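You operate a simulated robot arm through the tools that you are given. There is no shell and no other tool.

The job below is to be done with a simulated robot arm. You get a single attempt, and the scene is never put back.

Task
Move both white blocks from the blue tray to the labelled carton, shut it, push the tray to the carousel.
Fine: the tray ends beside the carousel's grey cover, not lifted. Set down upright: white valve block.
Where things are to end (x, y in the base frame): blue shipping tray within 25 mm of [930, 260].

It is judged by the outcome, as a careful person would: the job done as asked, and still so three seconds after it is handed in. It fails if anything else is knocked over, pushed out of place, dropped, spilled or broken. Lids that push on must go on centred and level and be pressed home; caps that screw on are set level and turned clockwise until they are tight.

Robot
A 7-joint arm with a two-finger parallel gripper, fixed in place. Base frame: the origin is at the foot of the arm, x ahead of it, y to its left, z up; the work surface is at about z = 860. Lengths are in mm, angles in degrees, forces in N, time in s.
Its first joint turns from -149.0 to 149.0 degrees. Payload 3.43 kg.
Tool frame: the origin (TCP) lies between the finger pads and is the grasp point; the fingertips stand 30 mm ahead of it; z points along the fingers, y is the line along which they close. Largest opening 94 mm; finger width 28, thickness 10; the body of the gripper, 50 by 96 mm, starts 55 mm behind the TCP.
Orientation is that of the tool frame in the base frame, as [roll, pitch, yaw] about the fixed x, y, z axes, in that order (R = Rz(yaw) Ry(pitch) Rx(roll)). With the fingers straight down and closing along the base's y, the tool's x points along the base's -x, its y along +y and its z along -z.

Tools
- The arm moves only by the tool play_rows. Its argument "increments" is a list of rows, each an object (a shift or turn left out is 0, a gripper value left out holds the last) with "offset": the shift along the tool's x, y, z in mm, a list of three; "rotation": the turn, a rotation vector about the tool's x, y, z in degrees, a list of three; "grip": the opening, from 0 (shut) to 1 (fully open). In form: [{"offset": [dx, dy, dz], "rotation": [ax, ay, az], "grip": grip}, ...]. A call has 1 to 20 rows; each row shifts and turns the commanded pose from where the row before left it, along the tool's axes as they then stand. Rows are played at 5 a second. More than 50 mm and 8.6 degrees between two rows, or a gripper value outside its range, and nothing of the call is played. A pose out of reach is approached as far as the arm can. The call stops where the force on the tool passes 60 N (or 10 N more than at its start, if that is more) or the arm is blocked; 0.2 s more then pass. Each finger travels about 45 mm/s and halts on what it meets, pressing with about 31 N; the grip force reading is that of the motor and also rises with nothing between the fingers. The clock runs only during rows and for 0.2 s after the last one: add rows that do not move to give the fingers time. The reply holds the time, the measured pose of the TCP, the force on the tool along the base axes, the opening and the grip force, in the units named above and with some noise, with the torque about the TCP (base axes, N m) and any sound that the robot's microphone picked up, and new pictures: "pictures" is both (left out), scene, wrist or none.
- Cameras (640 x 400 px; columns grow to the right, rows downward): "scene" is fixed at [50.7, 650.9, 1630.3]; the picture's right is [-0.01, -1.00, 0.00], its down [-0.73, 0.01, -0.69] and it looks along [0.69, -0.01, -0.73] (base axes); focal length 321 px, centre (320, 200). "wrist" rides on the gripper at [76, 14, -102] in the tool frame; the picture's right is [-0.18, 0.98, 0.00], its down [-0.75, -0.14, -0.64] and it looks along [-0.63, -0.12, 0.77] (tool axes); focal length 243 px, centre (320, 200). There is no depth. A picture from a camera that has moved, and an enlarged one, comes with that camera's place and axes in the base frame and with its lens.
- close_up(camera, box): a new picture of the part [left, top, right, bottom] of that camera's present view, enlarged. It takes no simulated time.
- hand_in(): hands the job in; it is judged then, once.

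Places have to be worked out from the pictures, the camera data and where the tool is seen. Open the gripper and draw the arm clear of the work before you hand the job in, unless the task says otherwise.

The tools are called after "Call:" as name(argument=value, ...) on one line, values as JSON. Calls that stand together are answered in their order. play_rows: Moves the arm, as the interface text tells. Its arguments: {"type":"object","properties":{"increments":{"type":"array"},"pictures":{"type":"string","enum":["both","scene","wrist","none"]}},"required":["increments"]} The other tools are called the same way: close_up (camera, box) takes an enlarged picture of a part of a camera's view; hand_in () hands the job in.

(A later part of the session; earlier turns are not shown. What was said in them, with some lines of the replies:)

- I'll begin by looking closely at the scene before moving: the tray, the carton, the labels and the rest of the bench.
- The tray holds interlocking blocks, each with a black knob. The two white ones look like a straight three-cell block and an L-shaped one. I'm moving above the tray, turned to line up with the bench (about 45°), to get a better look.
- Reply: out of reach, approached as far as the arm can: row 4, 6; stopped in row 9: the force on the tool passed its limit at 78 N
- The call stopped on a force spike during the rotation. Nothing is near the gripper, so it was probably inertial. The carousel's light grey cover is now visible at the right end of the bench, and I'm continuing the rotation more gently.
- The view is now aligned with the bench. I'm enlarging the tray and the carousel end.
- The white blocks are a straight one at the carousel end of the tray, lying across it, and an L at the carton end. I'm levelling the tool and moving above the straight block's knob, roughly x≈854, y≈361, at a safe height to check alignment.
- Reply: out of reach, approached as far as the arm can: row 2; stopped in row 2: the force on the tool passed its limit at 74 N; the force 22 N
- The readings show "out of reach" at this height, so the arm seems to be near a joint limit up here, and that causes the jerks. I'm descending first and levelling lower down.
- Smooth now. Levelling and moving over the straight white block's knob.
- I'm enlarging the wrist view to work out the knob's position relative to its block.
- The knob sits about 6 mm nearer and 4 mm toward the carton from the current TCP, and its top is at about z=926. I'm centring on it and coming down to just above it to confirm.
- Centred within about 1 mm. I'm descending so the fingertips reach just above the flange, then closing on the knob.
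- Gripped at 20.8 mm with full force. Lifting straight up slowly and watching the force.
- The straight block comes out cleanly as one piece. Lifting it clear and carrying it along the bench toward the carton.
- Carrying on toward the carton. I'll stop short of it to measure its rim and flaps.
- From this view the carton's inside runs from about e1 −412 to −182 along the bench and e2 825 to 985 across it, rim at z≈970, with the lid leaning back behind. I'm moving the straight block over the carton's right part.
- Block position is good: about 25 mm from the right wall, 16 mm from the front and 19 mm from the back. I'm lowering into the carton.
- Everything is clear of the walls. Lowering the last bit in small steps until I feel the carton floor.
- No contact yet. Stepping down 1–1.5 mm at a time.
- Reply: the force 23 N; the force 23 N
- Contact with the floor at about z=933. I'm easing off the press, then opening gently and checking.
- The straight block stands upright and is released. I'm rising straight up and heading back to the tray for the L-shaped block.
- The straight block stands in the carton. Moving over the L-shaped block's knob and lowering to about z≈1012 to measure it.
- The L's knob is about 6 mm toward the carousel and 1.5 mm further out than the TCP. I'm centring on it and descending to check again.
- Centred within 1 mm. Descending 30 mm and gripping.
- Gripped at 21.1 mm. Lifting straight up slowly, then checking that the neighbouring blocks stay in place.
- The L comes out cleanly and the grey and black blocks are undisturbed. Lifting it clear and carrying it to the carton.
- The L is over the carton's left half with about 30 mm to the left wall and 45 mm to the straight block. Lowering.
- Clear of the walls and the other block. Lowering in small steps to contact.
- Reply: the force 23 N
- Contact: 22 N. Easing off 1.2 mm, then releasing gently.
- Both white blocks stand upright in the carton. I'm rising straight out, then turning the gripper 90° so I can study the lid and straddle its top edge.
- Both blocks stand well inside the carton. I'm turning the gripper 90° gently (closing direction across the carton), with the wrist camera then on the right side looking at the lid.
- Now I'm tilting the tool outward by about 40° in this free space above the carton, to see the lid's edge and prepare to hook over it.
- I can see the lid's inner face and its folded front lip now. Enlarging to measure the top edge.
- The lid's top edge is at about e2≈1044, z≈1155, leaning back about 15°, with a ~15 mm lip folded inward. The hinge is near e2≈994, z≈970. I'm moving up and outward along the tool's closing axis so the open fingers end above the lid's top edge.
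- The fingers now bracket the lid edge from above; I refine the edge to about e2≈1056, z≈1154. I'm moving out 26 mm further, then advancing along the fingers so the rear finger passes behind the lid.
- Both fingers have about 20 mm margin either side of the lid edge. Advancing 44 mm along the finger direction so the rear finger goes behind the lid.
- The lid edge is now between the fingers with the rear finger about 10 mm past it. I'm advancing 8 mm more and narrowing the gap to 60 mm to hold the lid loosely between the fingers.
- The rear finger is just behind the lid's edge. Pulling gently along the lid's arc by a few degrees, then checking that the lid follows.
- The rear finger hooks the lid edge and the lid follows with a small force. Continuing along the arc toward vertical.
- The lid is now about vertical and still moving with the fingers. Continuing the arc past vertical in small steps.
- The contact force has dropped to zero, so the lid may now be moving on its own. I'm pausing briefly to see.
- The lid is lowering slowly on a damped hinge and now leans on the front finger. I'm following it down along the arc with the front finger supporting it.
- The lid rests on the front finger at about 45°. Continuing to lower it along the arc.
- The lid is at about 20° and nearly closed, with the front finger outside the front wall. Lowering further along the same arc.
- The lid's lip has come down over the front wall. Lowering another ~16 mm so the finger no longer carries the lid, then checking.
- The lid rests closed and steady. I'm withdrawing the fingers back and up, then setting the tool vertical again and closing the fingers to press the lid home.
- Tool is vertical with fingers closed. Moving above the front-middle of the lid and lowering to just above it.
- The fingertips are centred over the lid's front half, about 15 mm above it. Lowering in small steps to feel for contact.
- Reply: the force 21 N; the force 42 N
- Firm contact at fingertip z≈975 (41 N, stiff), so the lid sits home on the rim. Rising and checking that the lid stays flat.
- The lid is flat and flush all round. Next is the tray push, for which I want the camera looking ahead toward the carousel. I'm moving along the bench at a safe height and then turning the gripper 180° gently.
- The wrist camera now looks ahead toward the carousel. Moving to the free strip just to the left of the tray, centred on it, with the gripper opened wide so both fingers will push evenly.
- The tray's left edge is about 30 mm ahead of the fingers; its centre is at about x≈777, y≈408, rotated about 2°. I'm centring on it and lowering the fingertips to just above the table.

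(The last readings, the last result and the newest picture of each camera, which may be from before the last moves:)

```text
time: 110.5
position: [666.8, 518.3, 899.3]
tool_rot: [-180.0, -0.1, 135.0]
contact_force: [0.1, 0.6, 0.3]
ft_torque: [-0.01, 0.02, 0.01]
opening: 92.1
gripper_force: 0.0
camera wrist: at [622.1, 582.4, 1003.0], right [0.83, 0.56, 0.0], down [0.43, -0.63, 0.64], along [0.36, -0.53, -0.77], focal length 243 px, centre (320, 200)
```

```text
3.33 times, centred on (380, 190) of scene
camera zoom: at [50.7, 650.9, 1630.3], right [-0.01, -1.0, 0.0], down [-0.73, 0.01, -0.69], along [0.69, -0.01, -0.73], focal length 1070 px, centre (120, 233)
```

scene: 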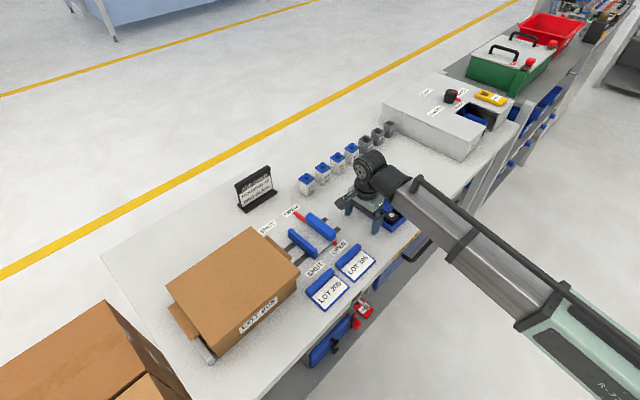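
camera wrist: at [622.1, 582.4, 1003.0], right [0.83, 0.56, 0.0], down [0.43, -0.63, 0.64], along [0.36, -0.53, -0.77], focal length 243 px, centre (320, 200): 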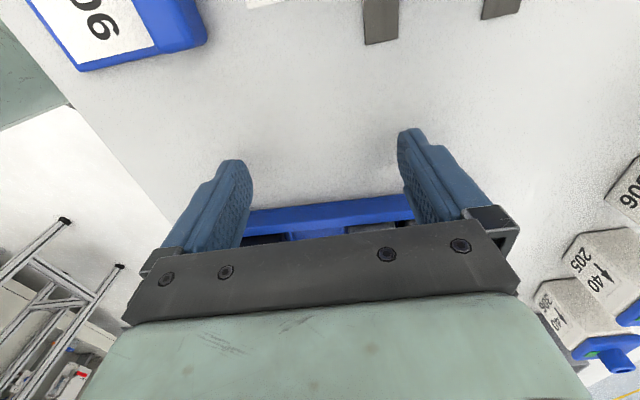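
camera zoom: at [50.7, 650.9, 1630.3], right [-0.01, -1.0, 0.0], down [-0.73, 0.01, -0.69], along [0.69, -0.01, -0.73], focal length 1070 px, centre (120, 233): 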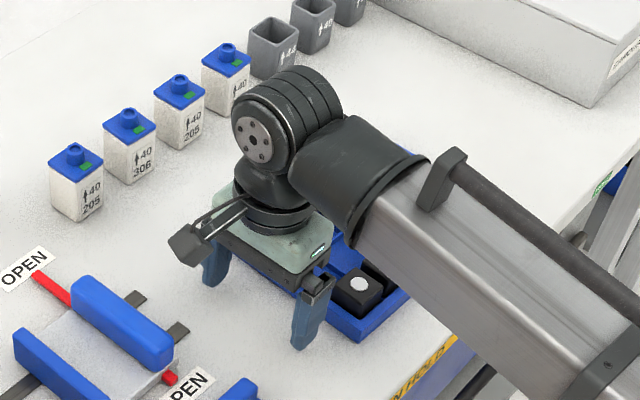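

Fingertips are about 9 mm above the table. Lowering 4 mm more, then starting the push slowly along the bench and watching the force.

Call:
play_rows(increments=[{"offset": [0, 0, 4]}, {"offset": [-4, 0, 0]}, {"offset": [-6, 0, 0]}, {"offset": [-6, 0, 0]}, {"offset": [-6, 0, 0]}, {"offset": [-6, 0, 0]}, {"offset": [-6, 0, 0]}, {"offset": [-6, 0, 0]}, {"offset": [-6, 0, 0]}, {}])

Call:
close_up(camera="scene", box=[330, 110, 490, 250])

```text
time: 112.7
position: [698.4, 486.5, 894.5]
tool_rot: [180.0, -0.2, 135.0]
contact_force: [-1.4, 3.3, 1.6]
ft_torque: [0.05, 0.0, 0.06]
opening: 92.3
gripper_force: 0.6
camera wrist: at [655.3, 549.4, 998.5], right [0.83, 0.56, 0.0], down [0.43, -0.63, 0.64], along [0.36, -0.53, -0.77], focal length 243 px, centre (320, 200)
```

scene: 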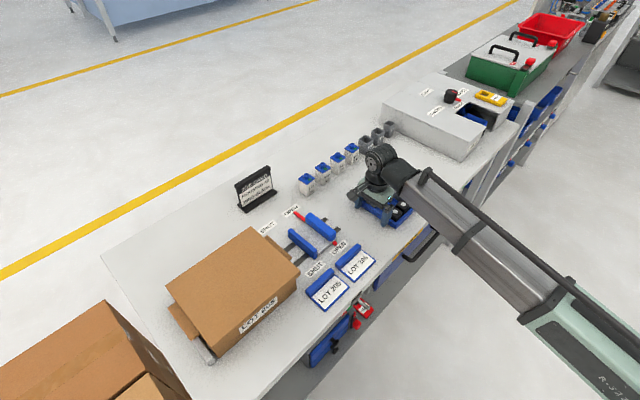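
wrist: 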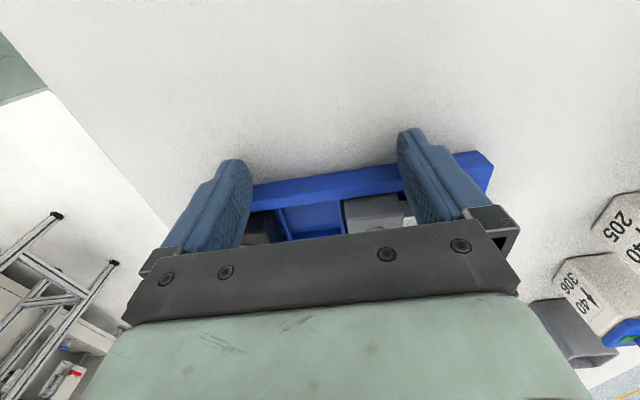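

```text
2.86 times, centred on (410, 180) of scene
camera zoom: at [50.7, 650.9, 1630.3], right [-0.01, -1.0, 0.0], down [-0.73, 0.01, -0.69], along [0.69, -0.01, -0.73], focal length 917 px, centre (63, 257)
```

zoom: 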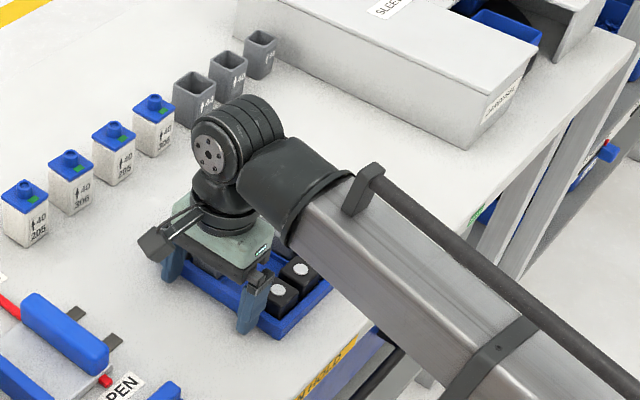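

Contact at a gentle 3–4 N and the tray is sliding evenly with both fingers. Continuing the push about 120 mm.

Call:
play_rows(increments=[{"offset": [-5, 0, 0]}, {"offset": [-8, 0, 0]}, {"offset": [-10, 0, 0]}, {"offset": [-10, 0, 0]}, {"offset": [-10, 0, 0]}, {"offset": [-10, 0, 0]}, {"offset": [-10, 0, 0]}, {"offset": [-10, 0, 0]}, {"offset": [-10, 0, 0]}, {"offset": [-10, 0, 0]}, {"offset": [-10, 0, 0]}, {"offset": [-10, 0, 0]}, {"offset": [-6, 0, 0]}, {"offset": [-3, 0, 0]}, {}])

Call:
close_up(camera="scene", box=[350, 90, 510, 230])

```text
time: 115.9
position: [784.1, 400.2, 894.2]
tool_rot: [179.9, -0.2, 135.0]
contact_force: [-2.7, 1.6, 0.2]
ft_torque: [0.06, 0.02, 0.04]
opening: 92.0
gripper_force: 0.0
camera wrist: at [740.7, 463.0, 998.1], right [0.83, 0.56, 0.0], down [0.43, -0.63, 0.64], along [0.36, -0.53, -0.77], focal length 243 px, centre (320, 200)
```

scene: 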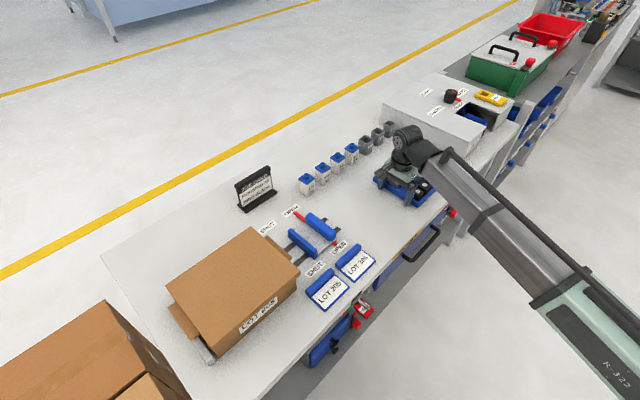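
wrist: 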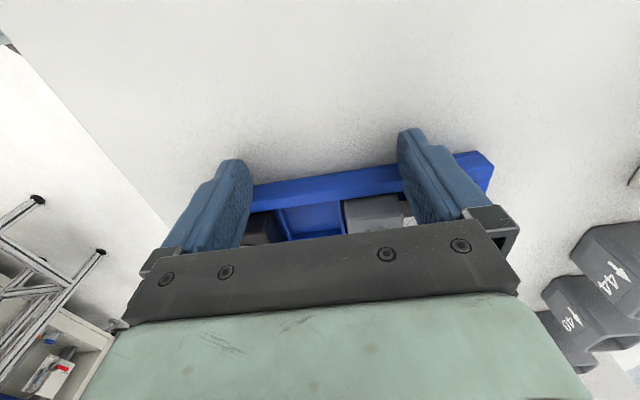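

```text
2.86 times, centred on (430, 160) of scene
camera zoom: at [50.7, 650.9, 1630.3], right [-0.01, -1.0, 0.0], down [-0.73, 0.01, -0.69], along [0.69, -0.01, -0.73], focal length 917 px, centre (6, 314)
```

zoom: 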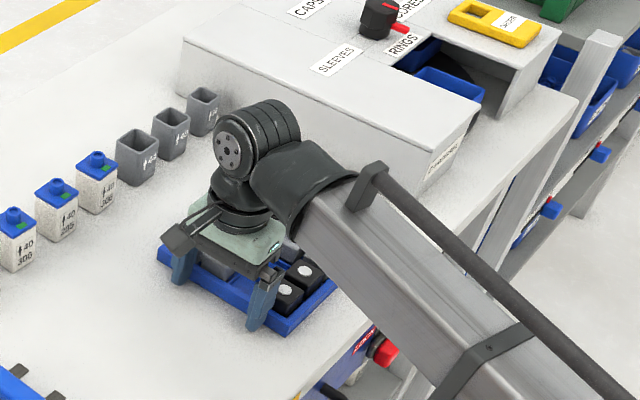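

The tray is sliding straight; its centre is now roughly e1≈398 against a target of ≈474. I'm pushing another 55 mm, then backing off to measure before the last bit.

Call:
play_rows(increments=[{"offset": [-5, 0, 0]}, {"offset": [-8, 0, 0]}, {"offset": [-9, 0, 0]}, {"offset": [-9, 0, 0]}, {"offset": [-9, 0, 0]}, {"offset": [-8, 0, 0]}, {"offset": [-5, 0, 0]}, {"offset": [-2, 0, 0]}, {}, {"offset": [4, 0, 0]}, {"offset": [8, 0, 0]}, {"offset": [8, 0, 0]}, {"offset": [0, 0, -15]}, {"offset": [0, 0, -20]}, {"offset": [0, 0, -20]}, {"offset": [0, 0, -20]}, {"offset": [0, 0, -20]}, {"offset": [0, 0, -15]}, {}, {}])

Call:
close_up(camera="wrist", box=[140, 0, 500, 250])

Call:
close_up(camera="scene", box=[360, 90, 520, 230])

```text
time: 120.1
position: [809.2, 372.9, 1005.7]
tool_rot: [-180.0, -0.1, 135.0]
contact_force: [0.4, -0.4, 0.2]
ft_torque: [0.01, 0.02, 0.02]
opening: 92.4
gripper_force: 0.1
camera wrist: at [766.1, 437.8, 1108.3], right [0.83, 0.56, 0.0], down [0.43, -0.63, 0.64], along [0.36, -0.53, -0.77], focal length 243 px, centre (320, 200)
```

scene: 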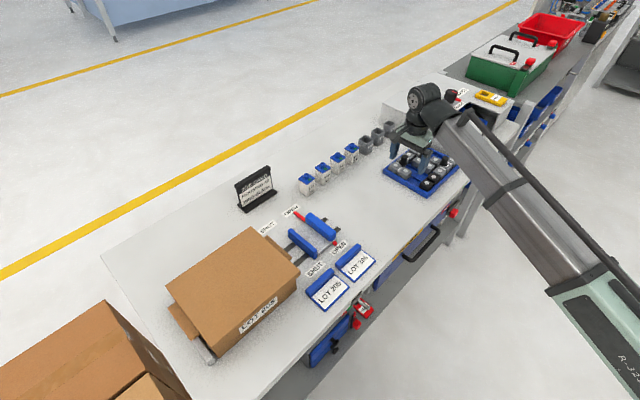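
wrist: 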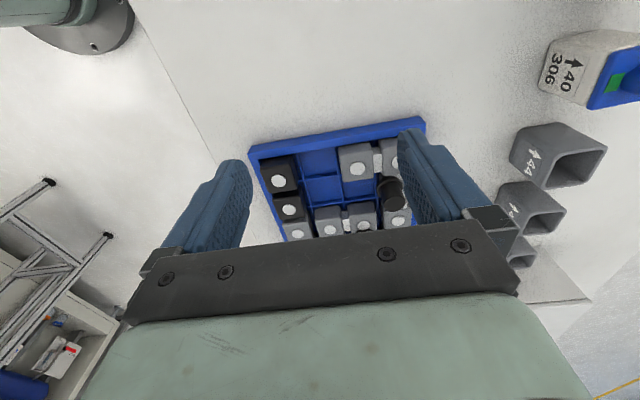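

```text
1.60 times, centred on (320, 125) of wrist
camera zoom: at [766.1, 437.8, 1108.3], right [0.83, 0.56, 0.0], down [0.43, -0.63, 0.64], along [0.36, -0.53, -0.77], focal length 388 px, centre (320, 320)
```

zoom: 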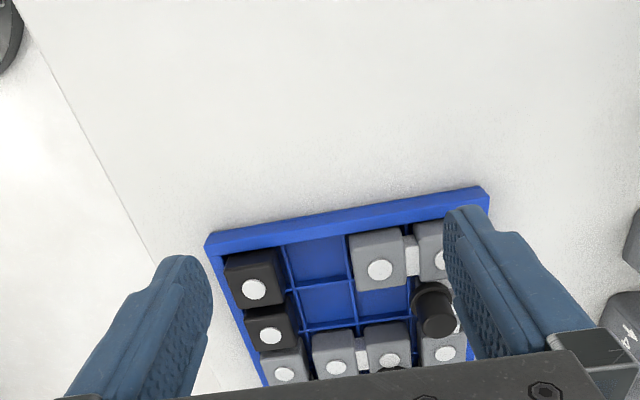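

```text
2.86 times, centred on (440, 160) of scene
camera zoom: at [50.7, 650.9, 1630.3], right [-0.01, -1.0, 0.0], down [-0.73, 0.01, -0.69], along [0.69, -0.01, -0.73], focal length 917 px, centre (-23, 314)
```

zoom: 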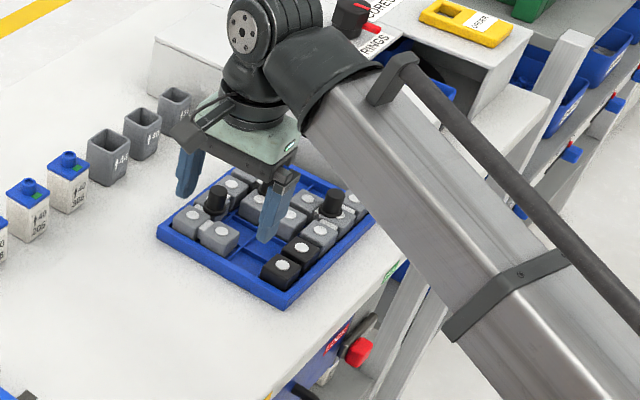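

Measured from the cell discs, the tray is aligned with the bench and its centre is at about x≈918, y≈273, so about 17 mm short of the target. The cover face should still be ~25–30 mm beyond it. Lowering again and pushing the last ~16 mm.

Call:
play_rows(increments=[{"offset": [0, 0, 12]}, {"offset": [0, 0, 20]}, {"offset": [0, 0, 22]}, {"offset": [0, 0, 22]}, {"offset": [0, 0, 18]}, {"offset": [0, 0, 12]}, {"offset": [0, 0, 5]}, {"offset": [-5, 0, 0]}, {"offset": [-6, 0, 0]}, {"offset": [-6, 0, 0]}, {"offset": [-5, 0, 0]}, {"offset": [-5, 0, 0]}, {"offset": [-4, 0, 0]}, {"offset": [-2, 0, 0]}, {}])

Call:
close_up(camera="scene", box=[360, 90, 520, 230])

```text
time: 123.3
position: [832.6, 352.4, 893.3]
tool_rot: [-180.0, -0.2, 134.9]
contact_force: [-4.8, 2.7, 1.5]
ft_torque: [-0.02, 0.01, 0.06]
opening: 91.9
gripper_force: 0.0
camera wrist: at [789.0, 415.0, 997.6], right [0.83, 0.56, 0.0], down [0.43, -0.63, 0.64], along [0.36, -0.53, -0.77], focal length 243 px, centre (320, 200)
```

scene: 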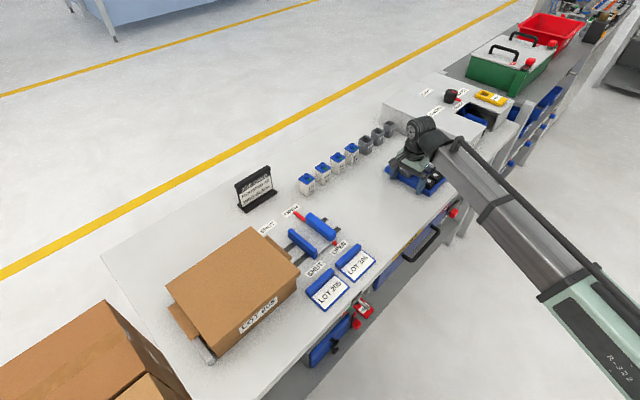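
wrist: 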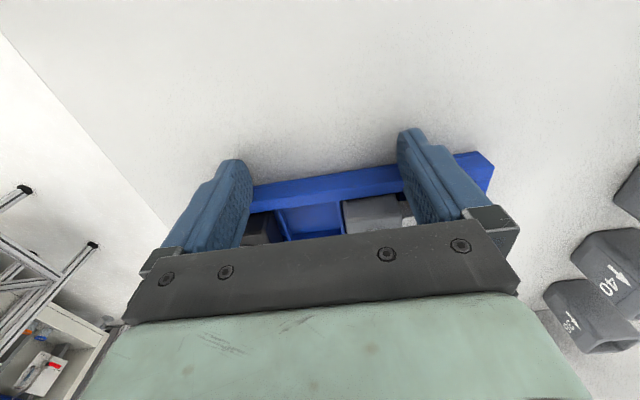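

```text
2.86 times, centred on (440, 160) of scene
camera zoom: at [50.7, 650.9, 1630.3], right [-0.01, -1.0, 0.0], down [-0.73, 0.01, -0.69], along [0.69, -0.01, -0.73], focal length 917 px, centre (-23, 314)
```

zoom: 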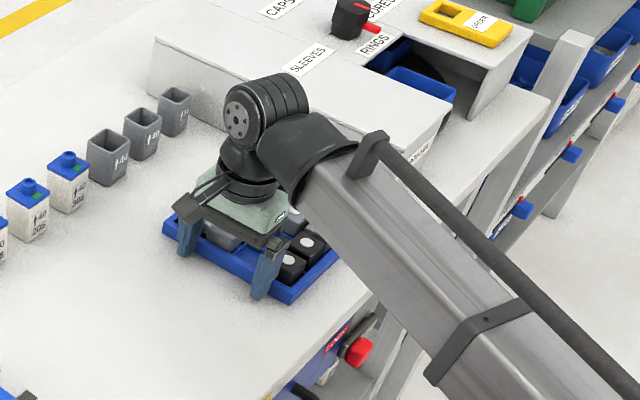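

The push stayed gentle. Backing off, rising, and measuring the tray again.

Call:
play_rows(increments=[{"offset": [4, 0, 0]}, {"offset": [8, 0, 0]}, {"offset": [10, 0, 0]}, {"offset": [8, 0, -15]}, {"offset": [0, 0, -20]}, {"offset": [0, 0, -20]}, {"offset": [0, 0, -20]}, {"offset": [0, 0, -20]}, {"offset": [0, 0, -20]}, {"offset": [0, 0, -15]}, {"offset": [10, 0, -10]}, {"offset": [20, 0, 0]}, {"offset": [20, 0, 0]}, {"offset": [15, 0, 0]}, {}, {}])

Call:
close_up(camera="wrist", box=[140, 0, 500, 250])

Call:
close_up(camera="scene", box=[360, 90, 520, 230])

```text
time: 126.7
position: [764.9, 417.9, 1033.9]
tool_rot: [180.0, -0.1, 135.0]
contact_force: [0.3, 0.3, 0.0]
ft_torque: [0.0, 0.0, 0.0]
opening: 92.0
gripper_force: 0.2
camera wrist: at [722.0, 481.8, 1137.2], right [0.83, 0.56, 0.0], down [0.43, -0.63, 0.64], along [0.36, -0.53, -0.77], focal length 243 px, centre (320, 200)
```

scene: 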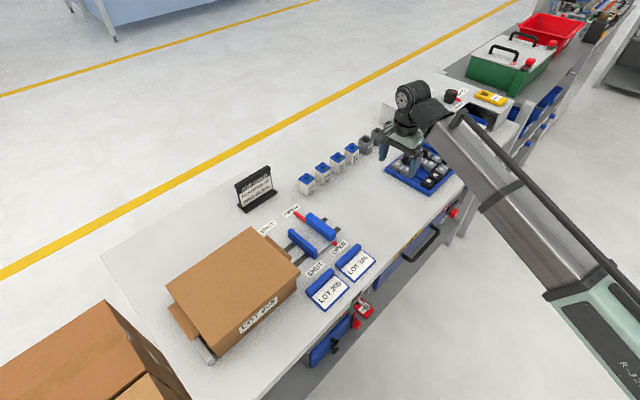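
wrist: 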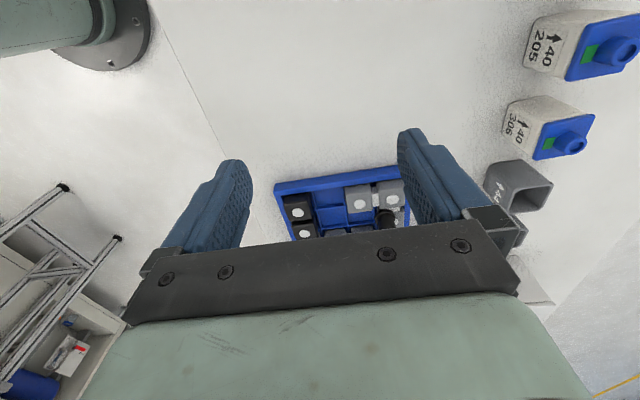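

```text
1.60 times, centred on (320, 125) of wrist
camera zoom: at [722.0, 481.8, 1137.2], right [0.83, 0.56, 0.0], down [0.43, -0.63, 0.64], along [0.36, -0.53, -0.77], focal length 388 px, centre (320, 320)
```

zoom: 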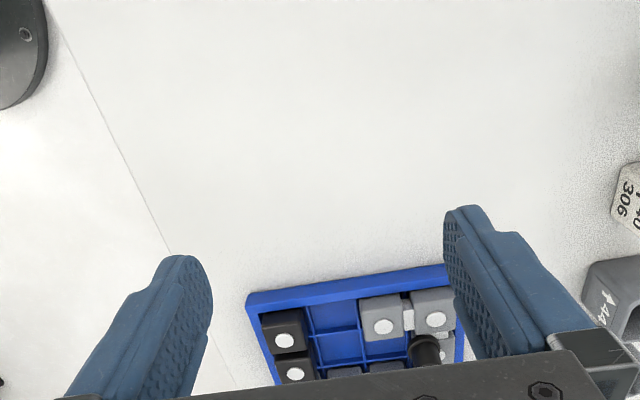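

```text
2.86 times, centred on (440, 160) of scene
camera zoom: at [50.7, 650.9, 1630.3], right [-0.01, -1.0, 0.0], down [-0.73, 0.01, -0.69], along [0.69, -0.01, -0.73], focal length 917 px, centre (-23, 314)
```

zoom: 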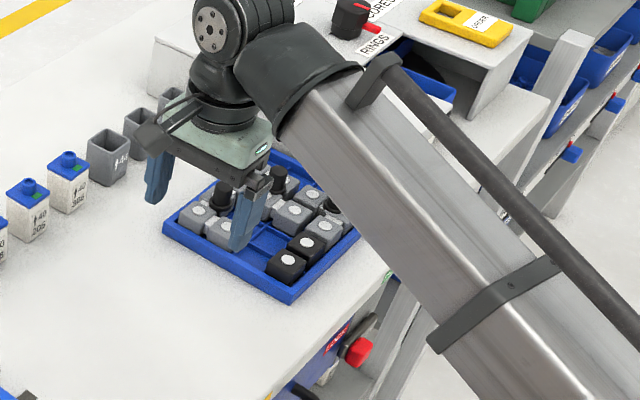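

The tray's centre now measures about x≈925–926, y≈265–267, roughly 8 mm short of the target and well within tolerance, aligned and clear of the cover. A gentle last nudge of about 6 mm will bring it closer.

Call:
play_rows(increments=[{"offset": [-12, 0, 0]}, {"offset": [-20, 0, 5]}, {"offset": [-16, 0, 15]}, {"offset": [-6, 0, 22]}, {"offset": [0, 0, 24]}, {"offset": [0, 0, 24]}, {"offset": [0, 0, 22]}, {"offset": [0, 0, 16]}, {"offset": [0, 0, 8]}, {"offset": [0, 0, 3]}, {"offset": [-6, 0, 0]}, {"offset": [-8, 0, 0]}, {"offset": [-8, 0, 0]}, {"offset": [-8, 0, 0]}, {"offset": [-7, 0, 0]}, {"offset": [-5, 0, 0]}, {"offset": [-3, 0, 0]}, {}], pictures="none")

```text
time: 130.5
position: [834.9, 348.9, 896.6]
tool_rot: [180.0, -0.1, 135.0]
contact_force: [-2.5, 3.6, 0.8]
ft_torque: [0.1, -0.02, 0.02]
opening: 92.3
gripper_force: 0.1
```

TCP is at e1≈344, about 4 mm further than before. Nudging 3 mm more, then backing off, rising, and taking a last look at everything.

Call:
play_rows(increments=[{"offset": [-1.5, 0, 0]}, {"offset": [-1.5, 0, 0]}, {}, {"offset": [4, 0, 0]}, {"offset": [8, 0, 0]}, {"offset": [10, 0, 0]}, {"offset": [8, 0, -12]}, {"offset": [0, 0, -20]}, {"offset": [0, 0, -20]}, {"offset": [0, 0, -20]}, {"offset": [0, 0, -20]}, {"offset": [0, 0, -20]}, {"offset": [8, 0, -20]}, {"offset": [20, 0, -10]}, {"offset": [24, 0, 0]}, {"offset": [24, 0, 0]}, {"offset": [20, 0, 0]}, {"offset": [10, 0, 0]}, {}, {}])

Call:
close_up(camera="wrist", box=[140, 0, 500, 250])

Call:
close_up(camera="scene", box=[340, 80, 520, 230])

```text
time: 134.7
position: [741.4, 442.1, 1035.8]
tool_rot: [180.0, 0.0, 134.9]
contact_force: [0.4, 0.2, 0.1]
ft_torque: [0.0, 0.02, -0.01]
opening: 92.3
gripper_force: 0.1
camera wrist: at [698.2, 506.1, 1139.3], right [0.83, 0.56, 0.0], down [0.43, -0.63, 0.64], along [0.36, -0.53, -0.77], focal length 243 px, centre (320, 200)
```

scene: 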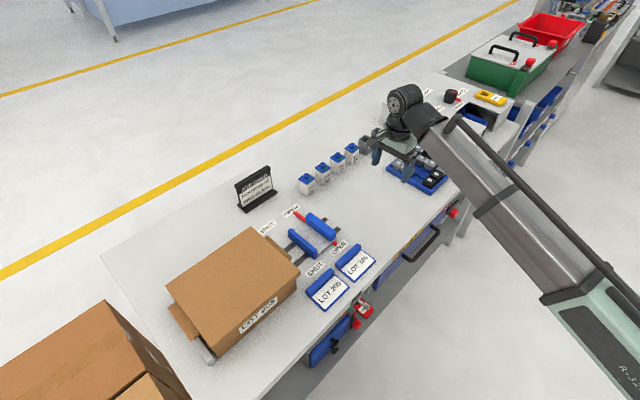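
wrist: 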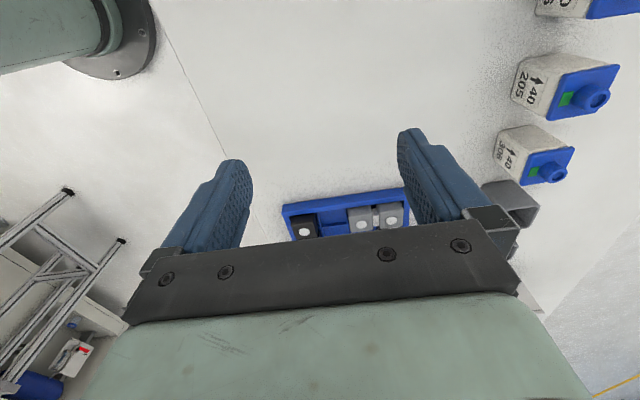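

```text
1.60 times, centred on (320, 125) of wrist
camera zoom: at [698.2, 506.1, 1139.3], right [0.83, 0.56, 0.0], down [0.43, -0.63, 0.64], along [0.36, -0.53, -0.77], focal length 388 px, centre (320, 320)
```

zoom: 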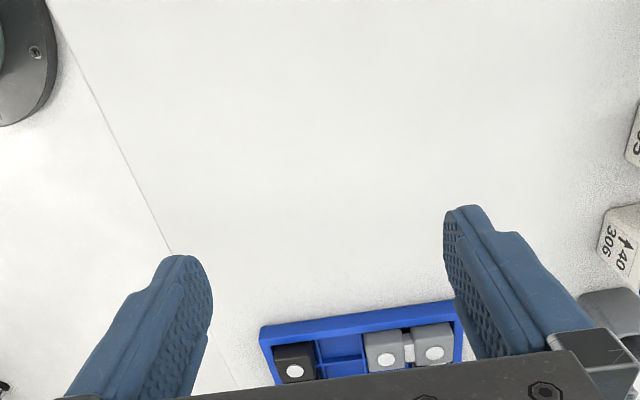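

```text
2.67 times, centred on (430, 155) of scene
camera zoom: at [50.7, 650.9, 1630.3], right [-0.01, -1.0, 0.0], down [-0.73, 0.01, -0.69], along [0.69, -0.01, -0.73], focal length 856 px, centre (27, 320)
```

zoom: 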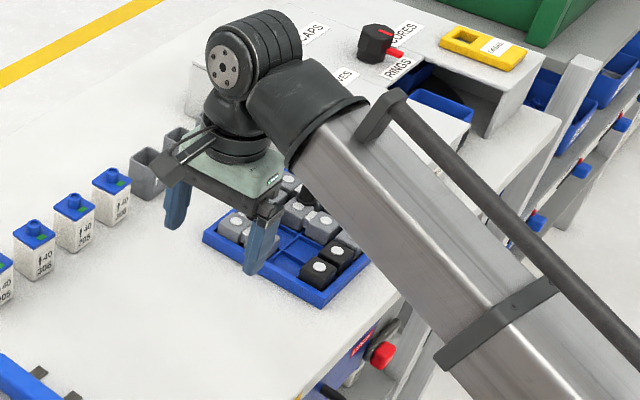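

I'm drawing the arm clear toward the middle of the bench, at height, to get an unobstructed view of the tray, cover and carton.

Call:
play_rows(increments=[{"offset": [10, -2, -5]}, {"offset": [20, -5, -10]}, {"offset": [26, -7, -10]}, {"offset": [28, -8, -10]}, {"offset": [28, -8, -5]}, {"offset": [28, -8, 0]}, {"offset": [28, -8, 0]}, {"offset": [28, -8, 0]}, {"offset": [28, -8, 0]}, {"offset": [24, -4, 0]}, {"offset": [12, 0, 0]}, {}, {}])

Call:
close_up(camera="scene", box=[360, 90, 520, 220])

Call:
close_up(camera="scene", box=[130, 140, 400, 370])

```text
time: 137.5
position: [511.3, 578.7, 1076.1]
tool_rot: [180.0, -0.1, 135.0]
contact_force: [0.4, 0.5, -0.3]
ft_torque: [0.04, 0.02, -0.02]
opening: 92.1
gripper_force: 0.0
camera wrist: at [467.7, 643.6, 1180.4], right [0.83, 0.56, 0.0], down [0.43, -0.63, 0.64], along [0.36, -0.53, -0.77], focal length 243 px, centre (320, 200)
```

scene: 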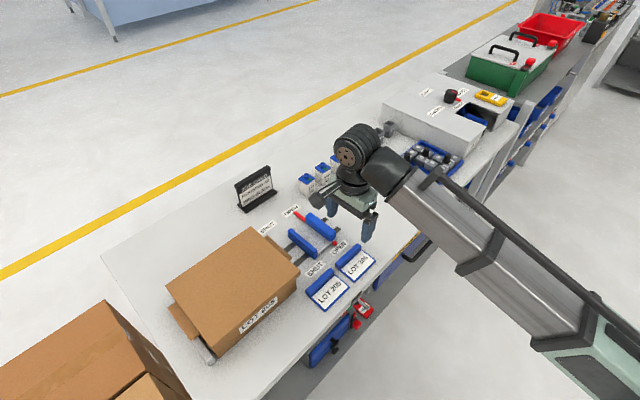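
wrist: 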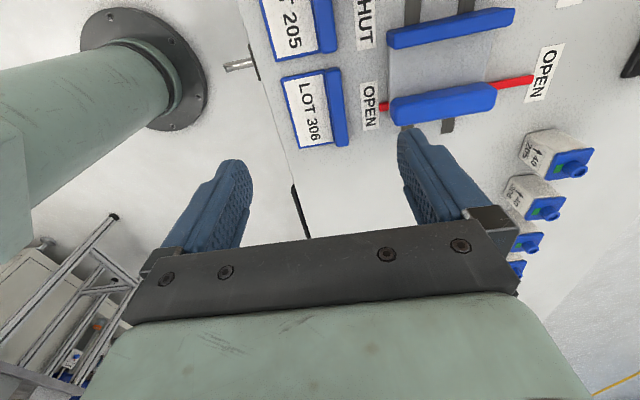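

```text
3.08 times, centred on (440, 155) of scene
camera zoom: at [50.7, 650.9, 1630.3], right [-0.01, -1.0, 0.0], down [-0.73, 0.01, -0.69], along [0.69, -0.01, -0.73], focal length 987 px, centre (-49, 338)
```

zoom: 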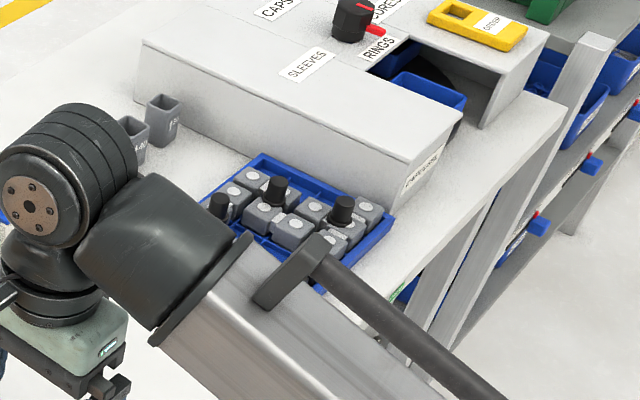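

```text
1.74 times, centred on (265, 255) of scene
camera zoom: at [50.7, 650.9, 1630.3], right [-0.01, -1.0, 0.0], down [-0.73, 0.01, -0.69], along [0.69, -0.01, -0.73], focal length 558 px, centre (416, 104)
```

zoom: 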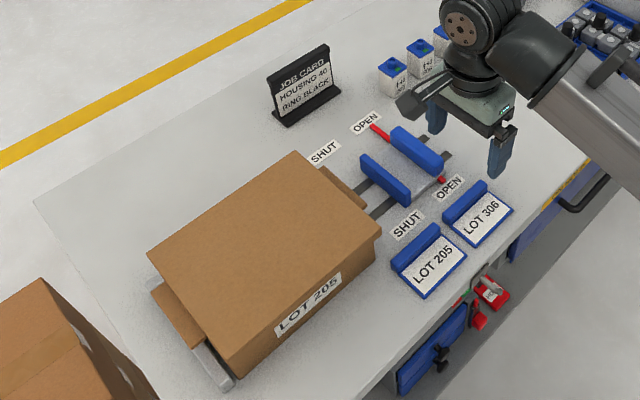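

The tray sits straight beside the carousel's grey cover with a small gap and all the other blocks in place. The carton is shut flat with both white blocks upright inside, nothing else on the bench has been disturbed, and the gripper is open and clear, so I'm handing in.

Call:
hand_in()

```text
The job is handed in.
```

The job is done and handed in. Both white blocks are in the LOT 205 carton, the carton is shut, and the blue tray is beside the carousel's grey cover.

- **White blocks:** I lifted the straight one and the L-shaped one out by their knobs and set both down upright in the carton. The grey and black blocks stayed in the tray.
- **Carton:** I brought the lid down under control and pressed it until it was firm. It looks flat and level all round. The two small side flaps still stick out at the ends, as they did at the start.
- **Tray:** I pushed it along the bench without lifting it. The camera measurements put its centre within about 10 mm of [930, 260], with a gap of roughly 20 mm to the cover.

The call stopped twice on force spikes early on, while the arm was moving at height with nothing near the gripper. There was no contact either time.
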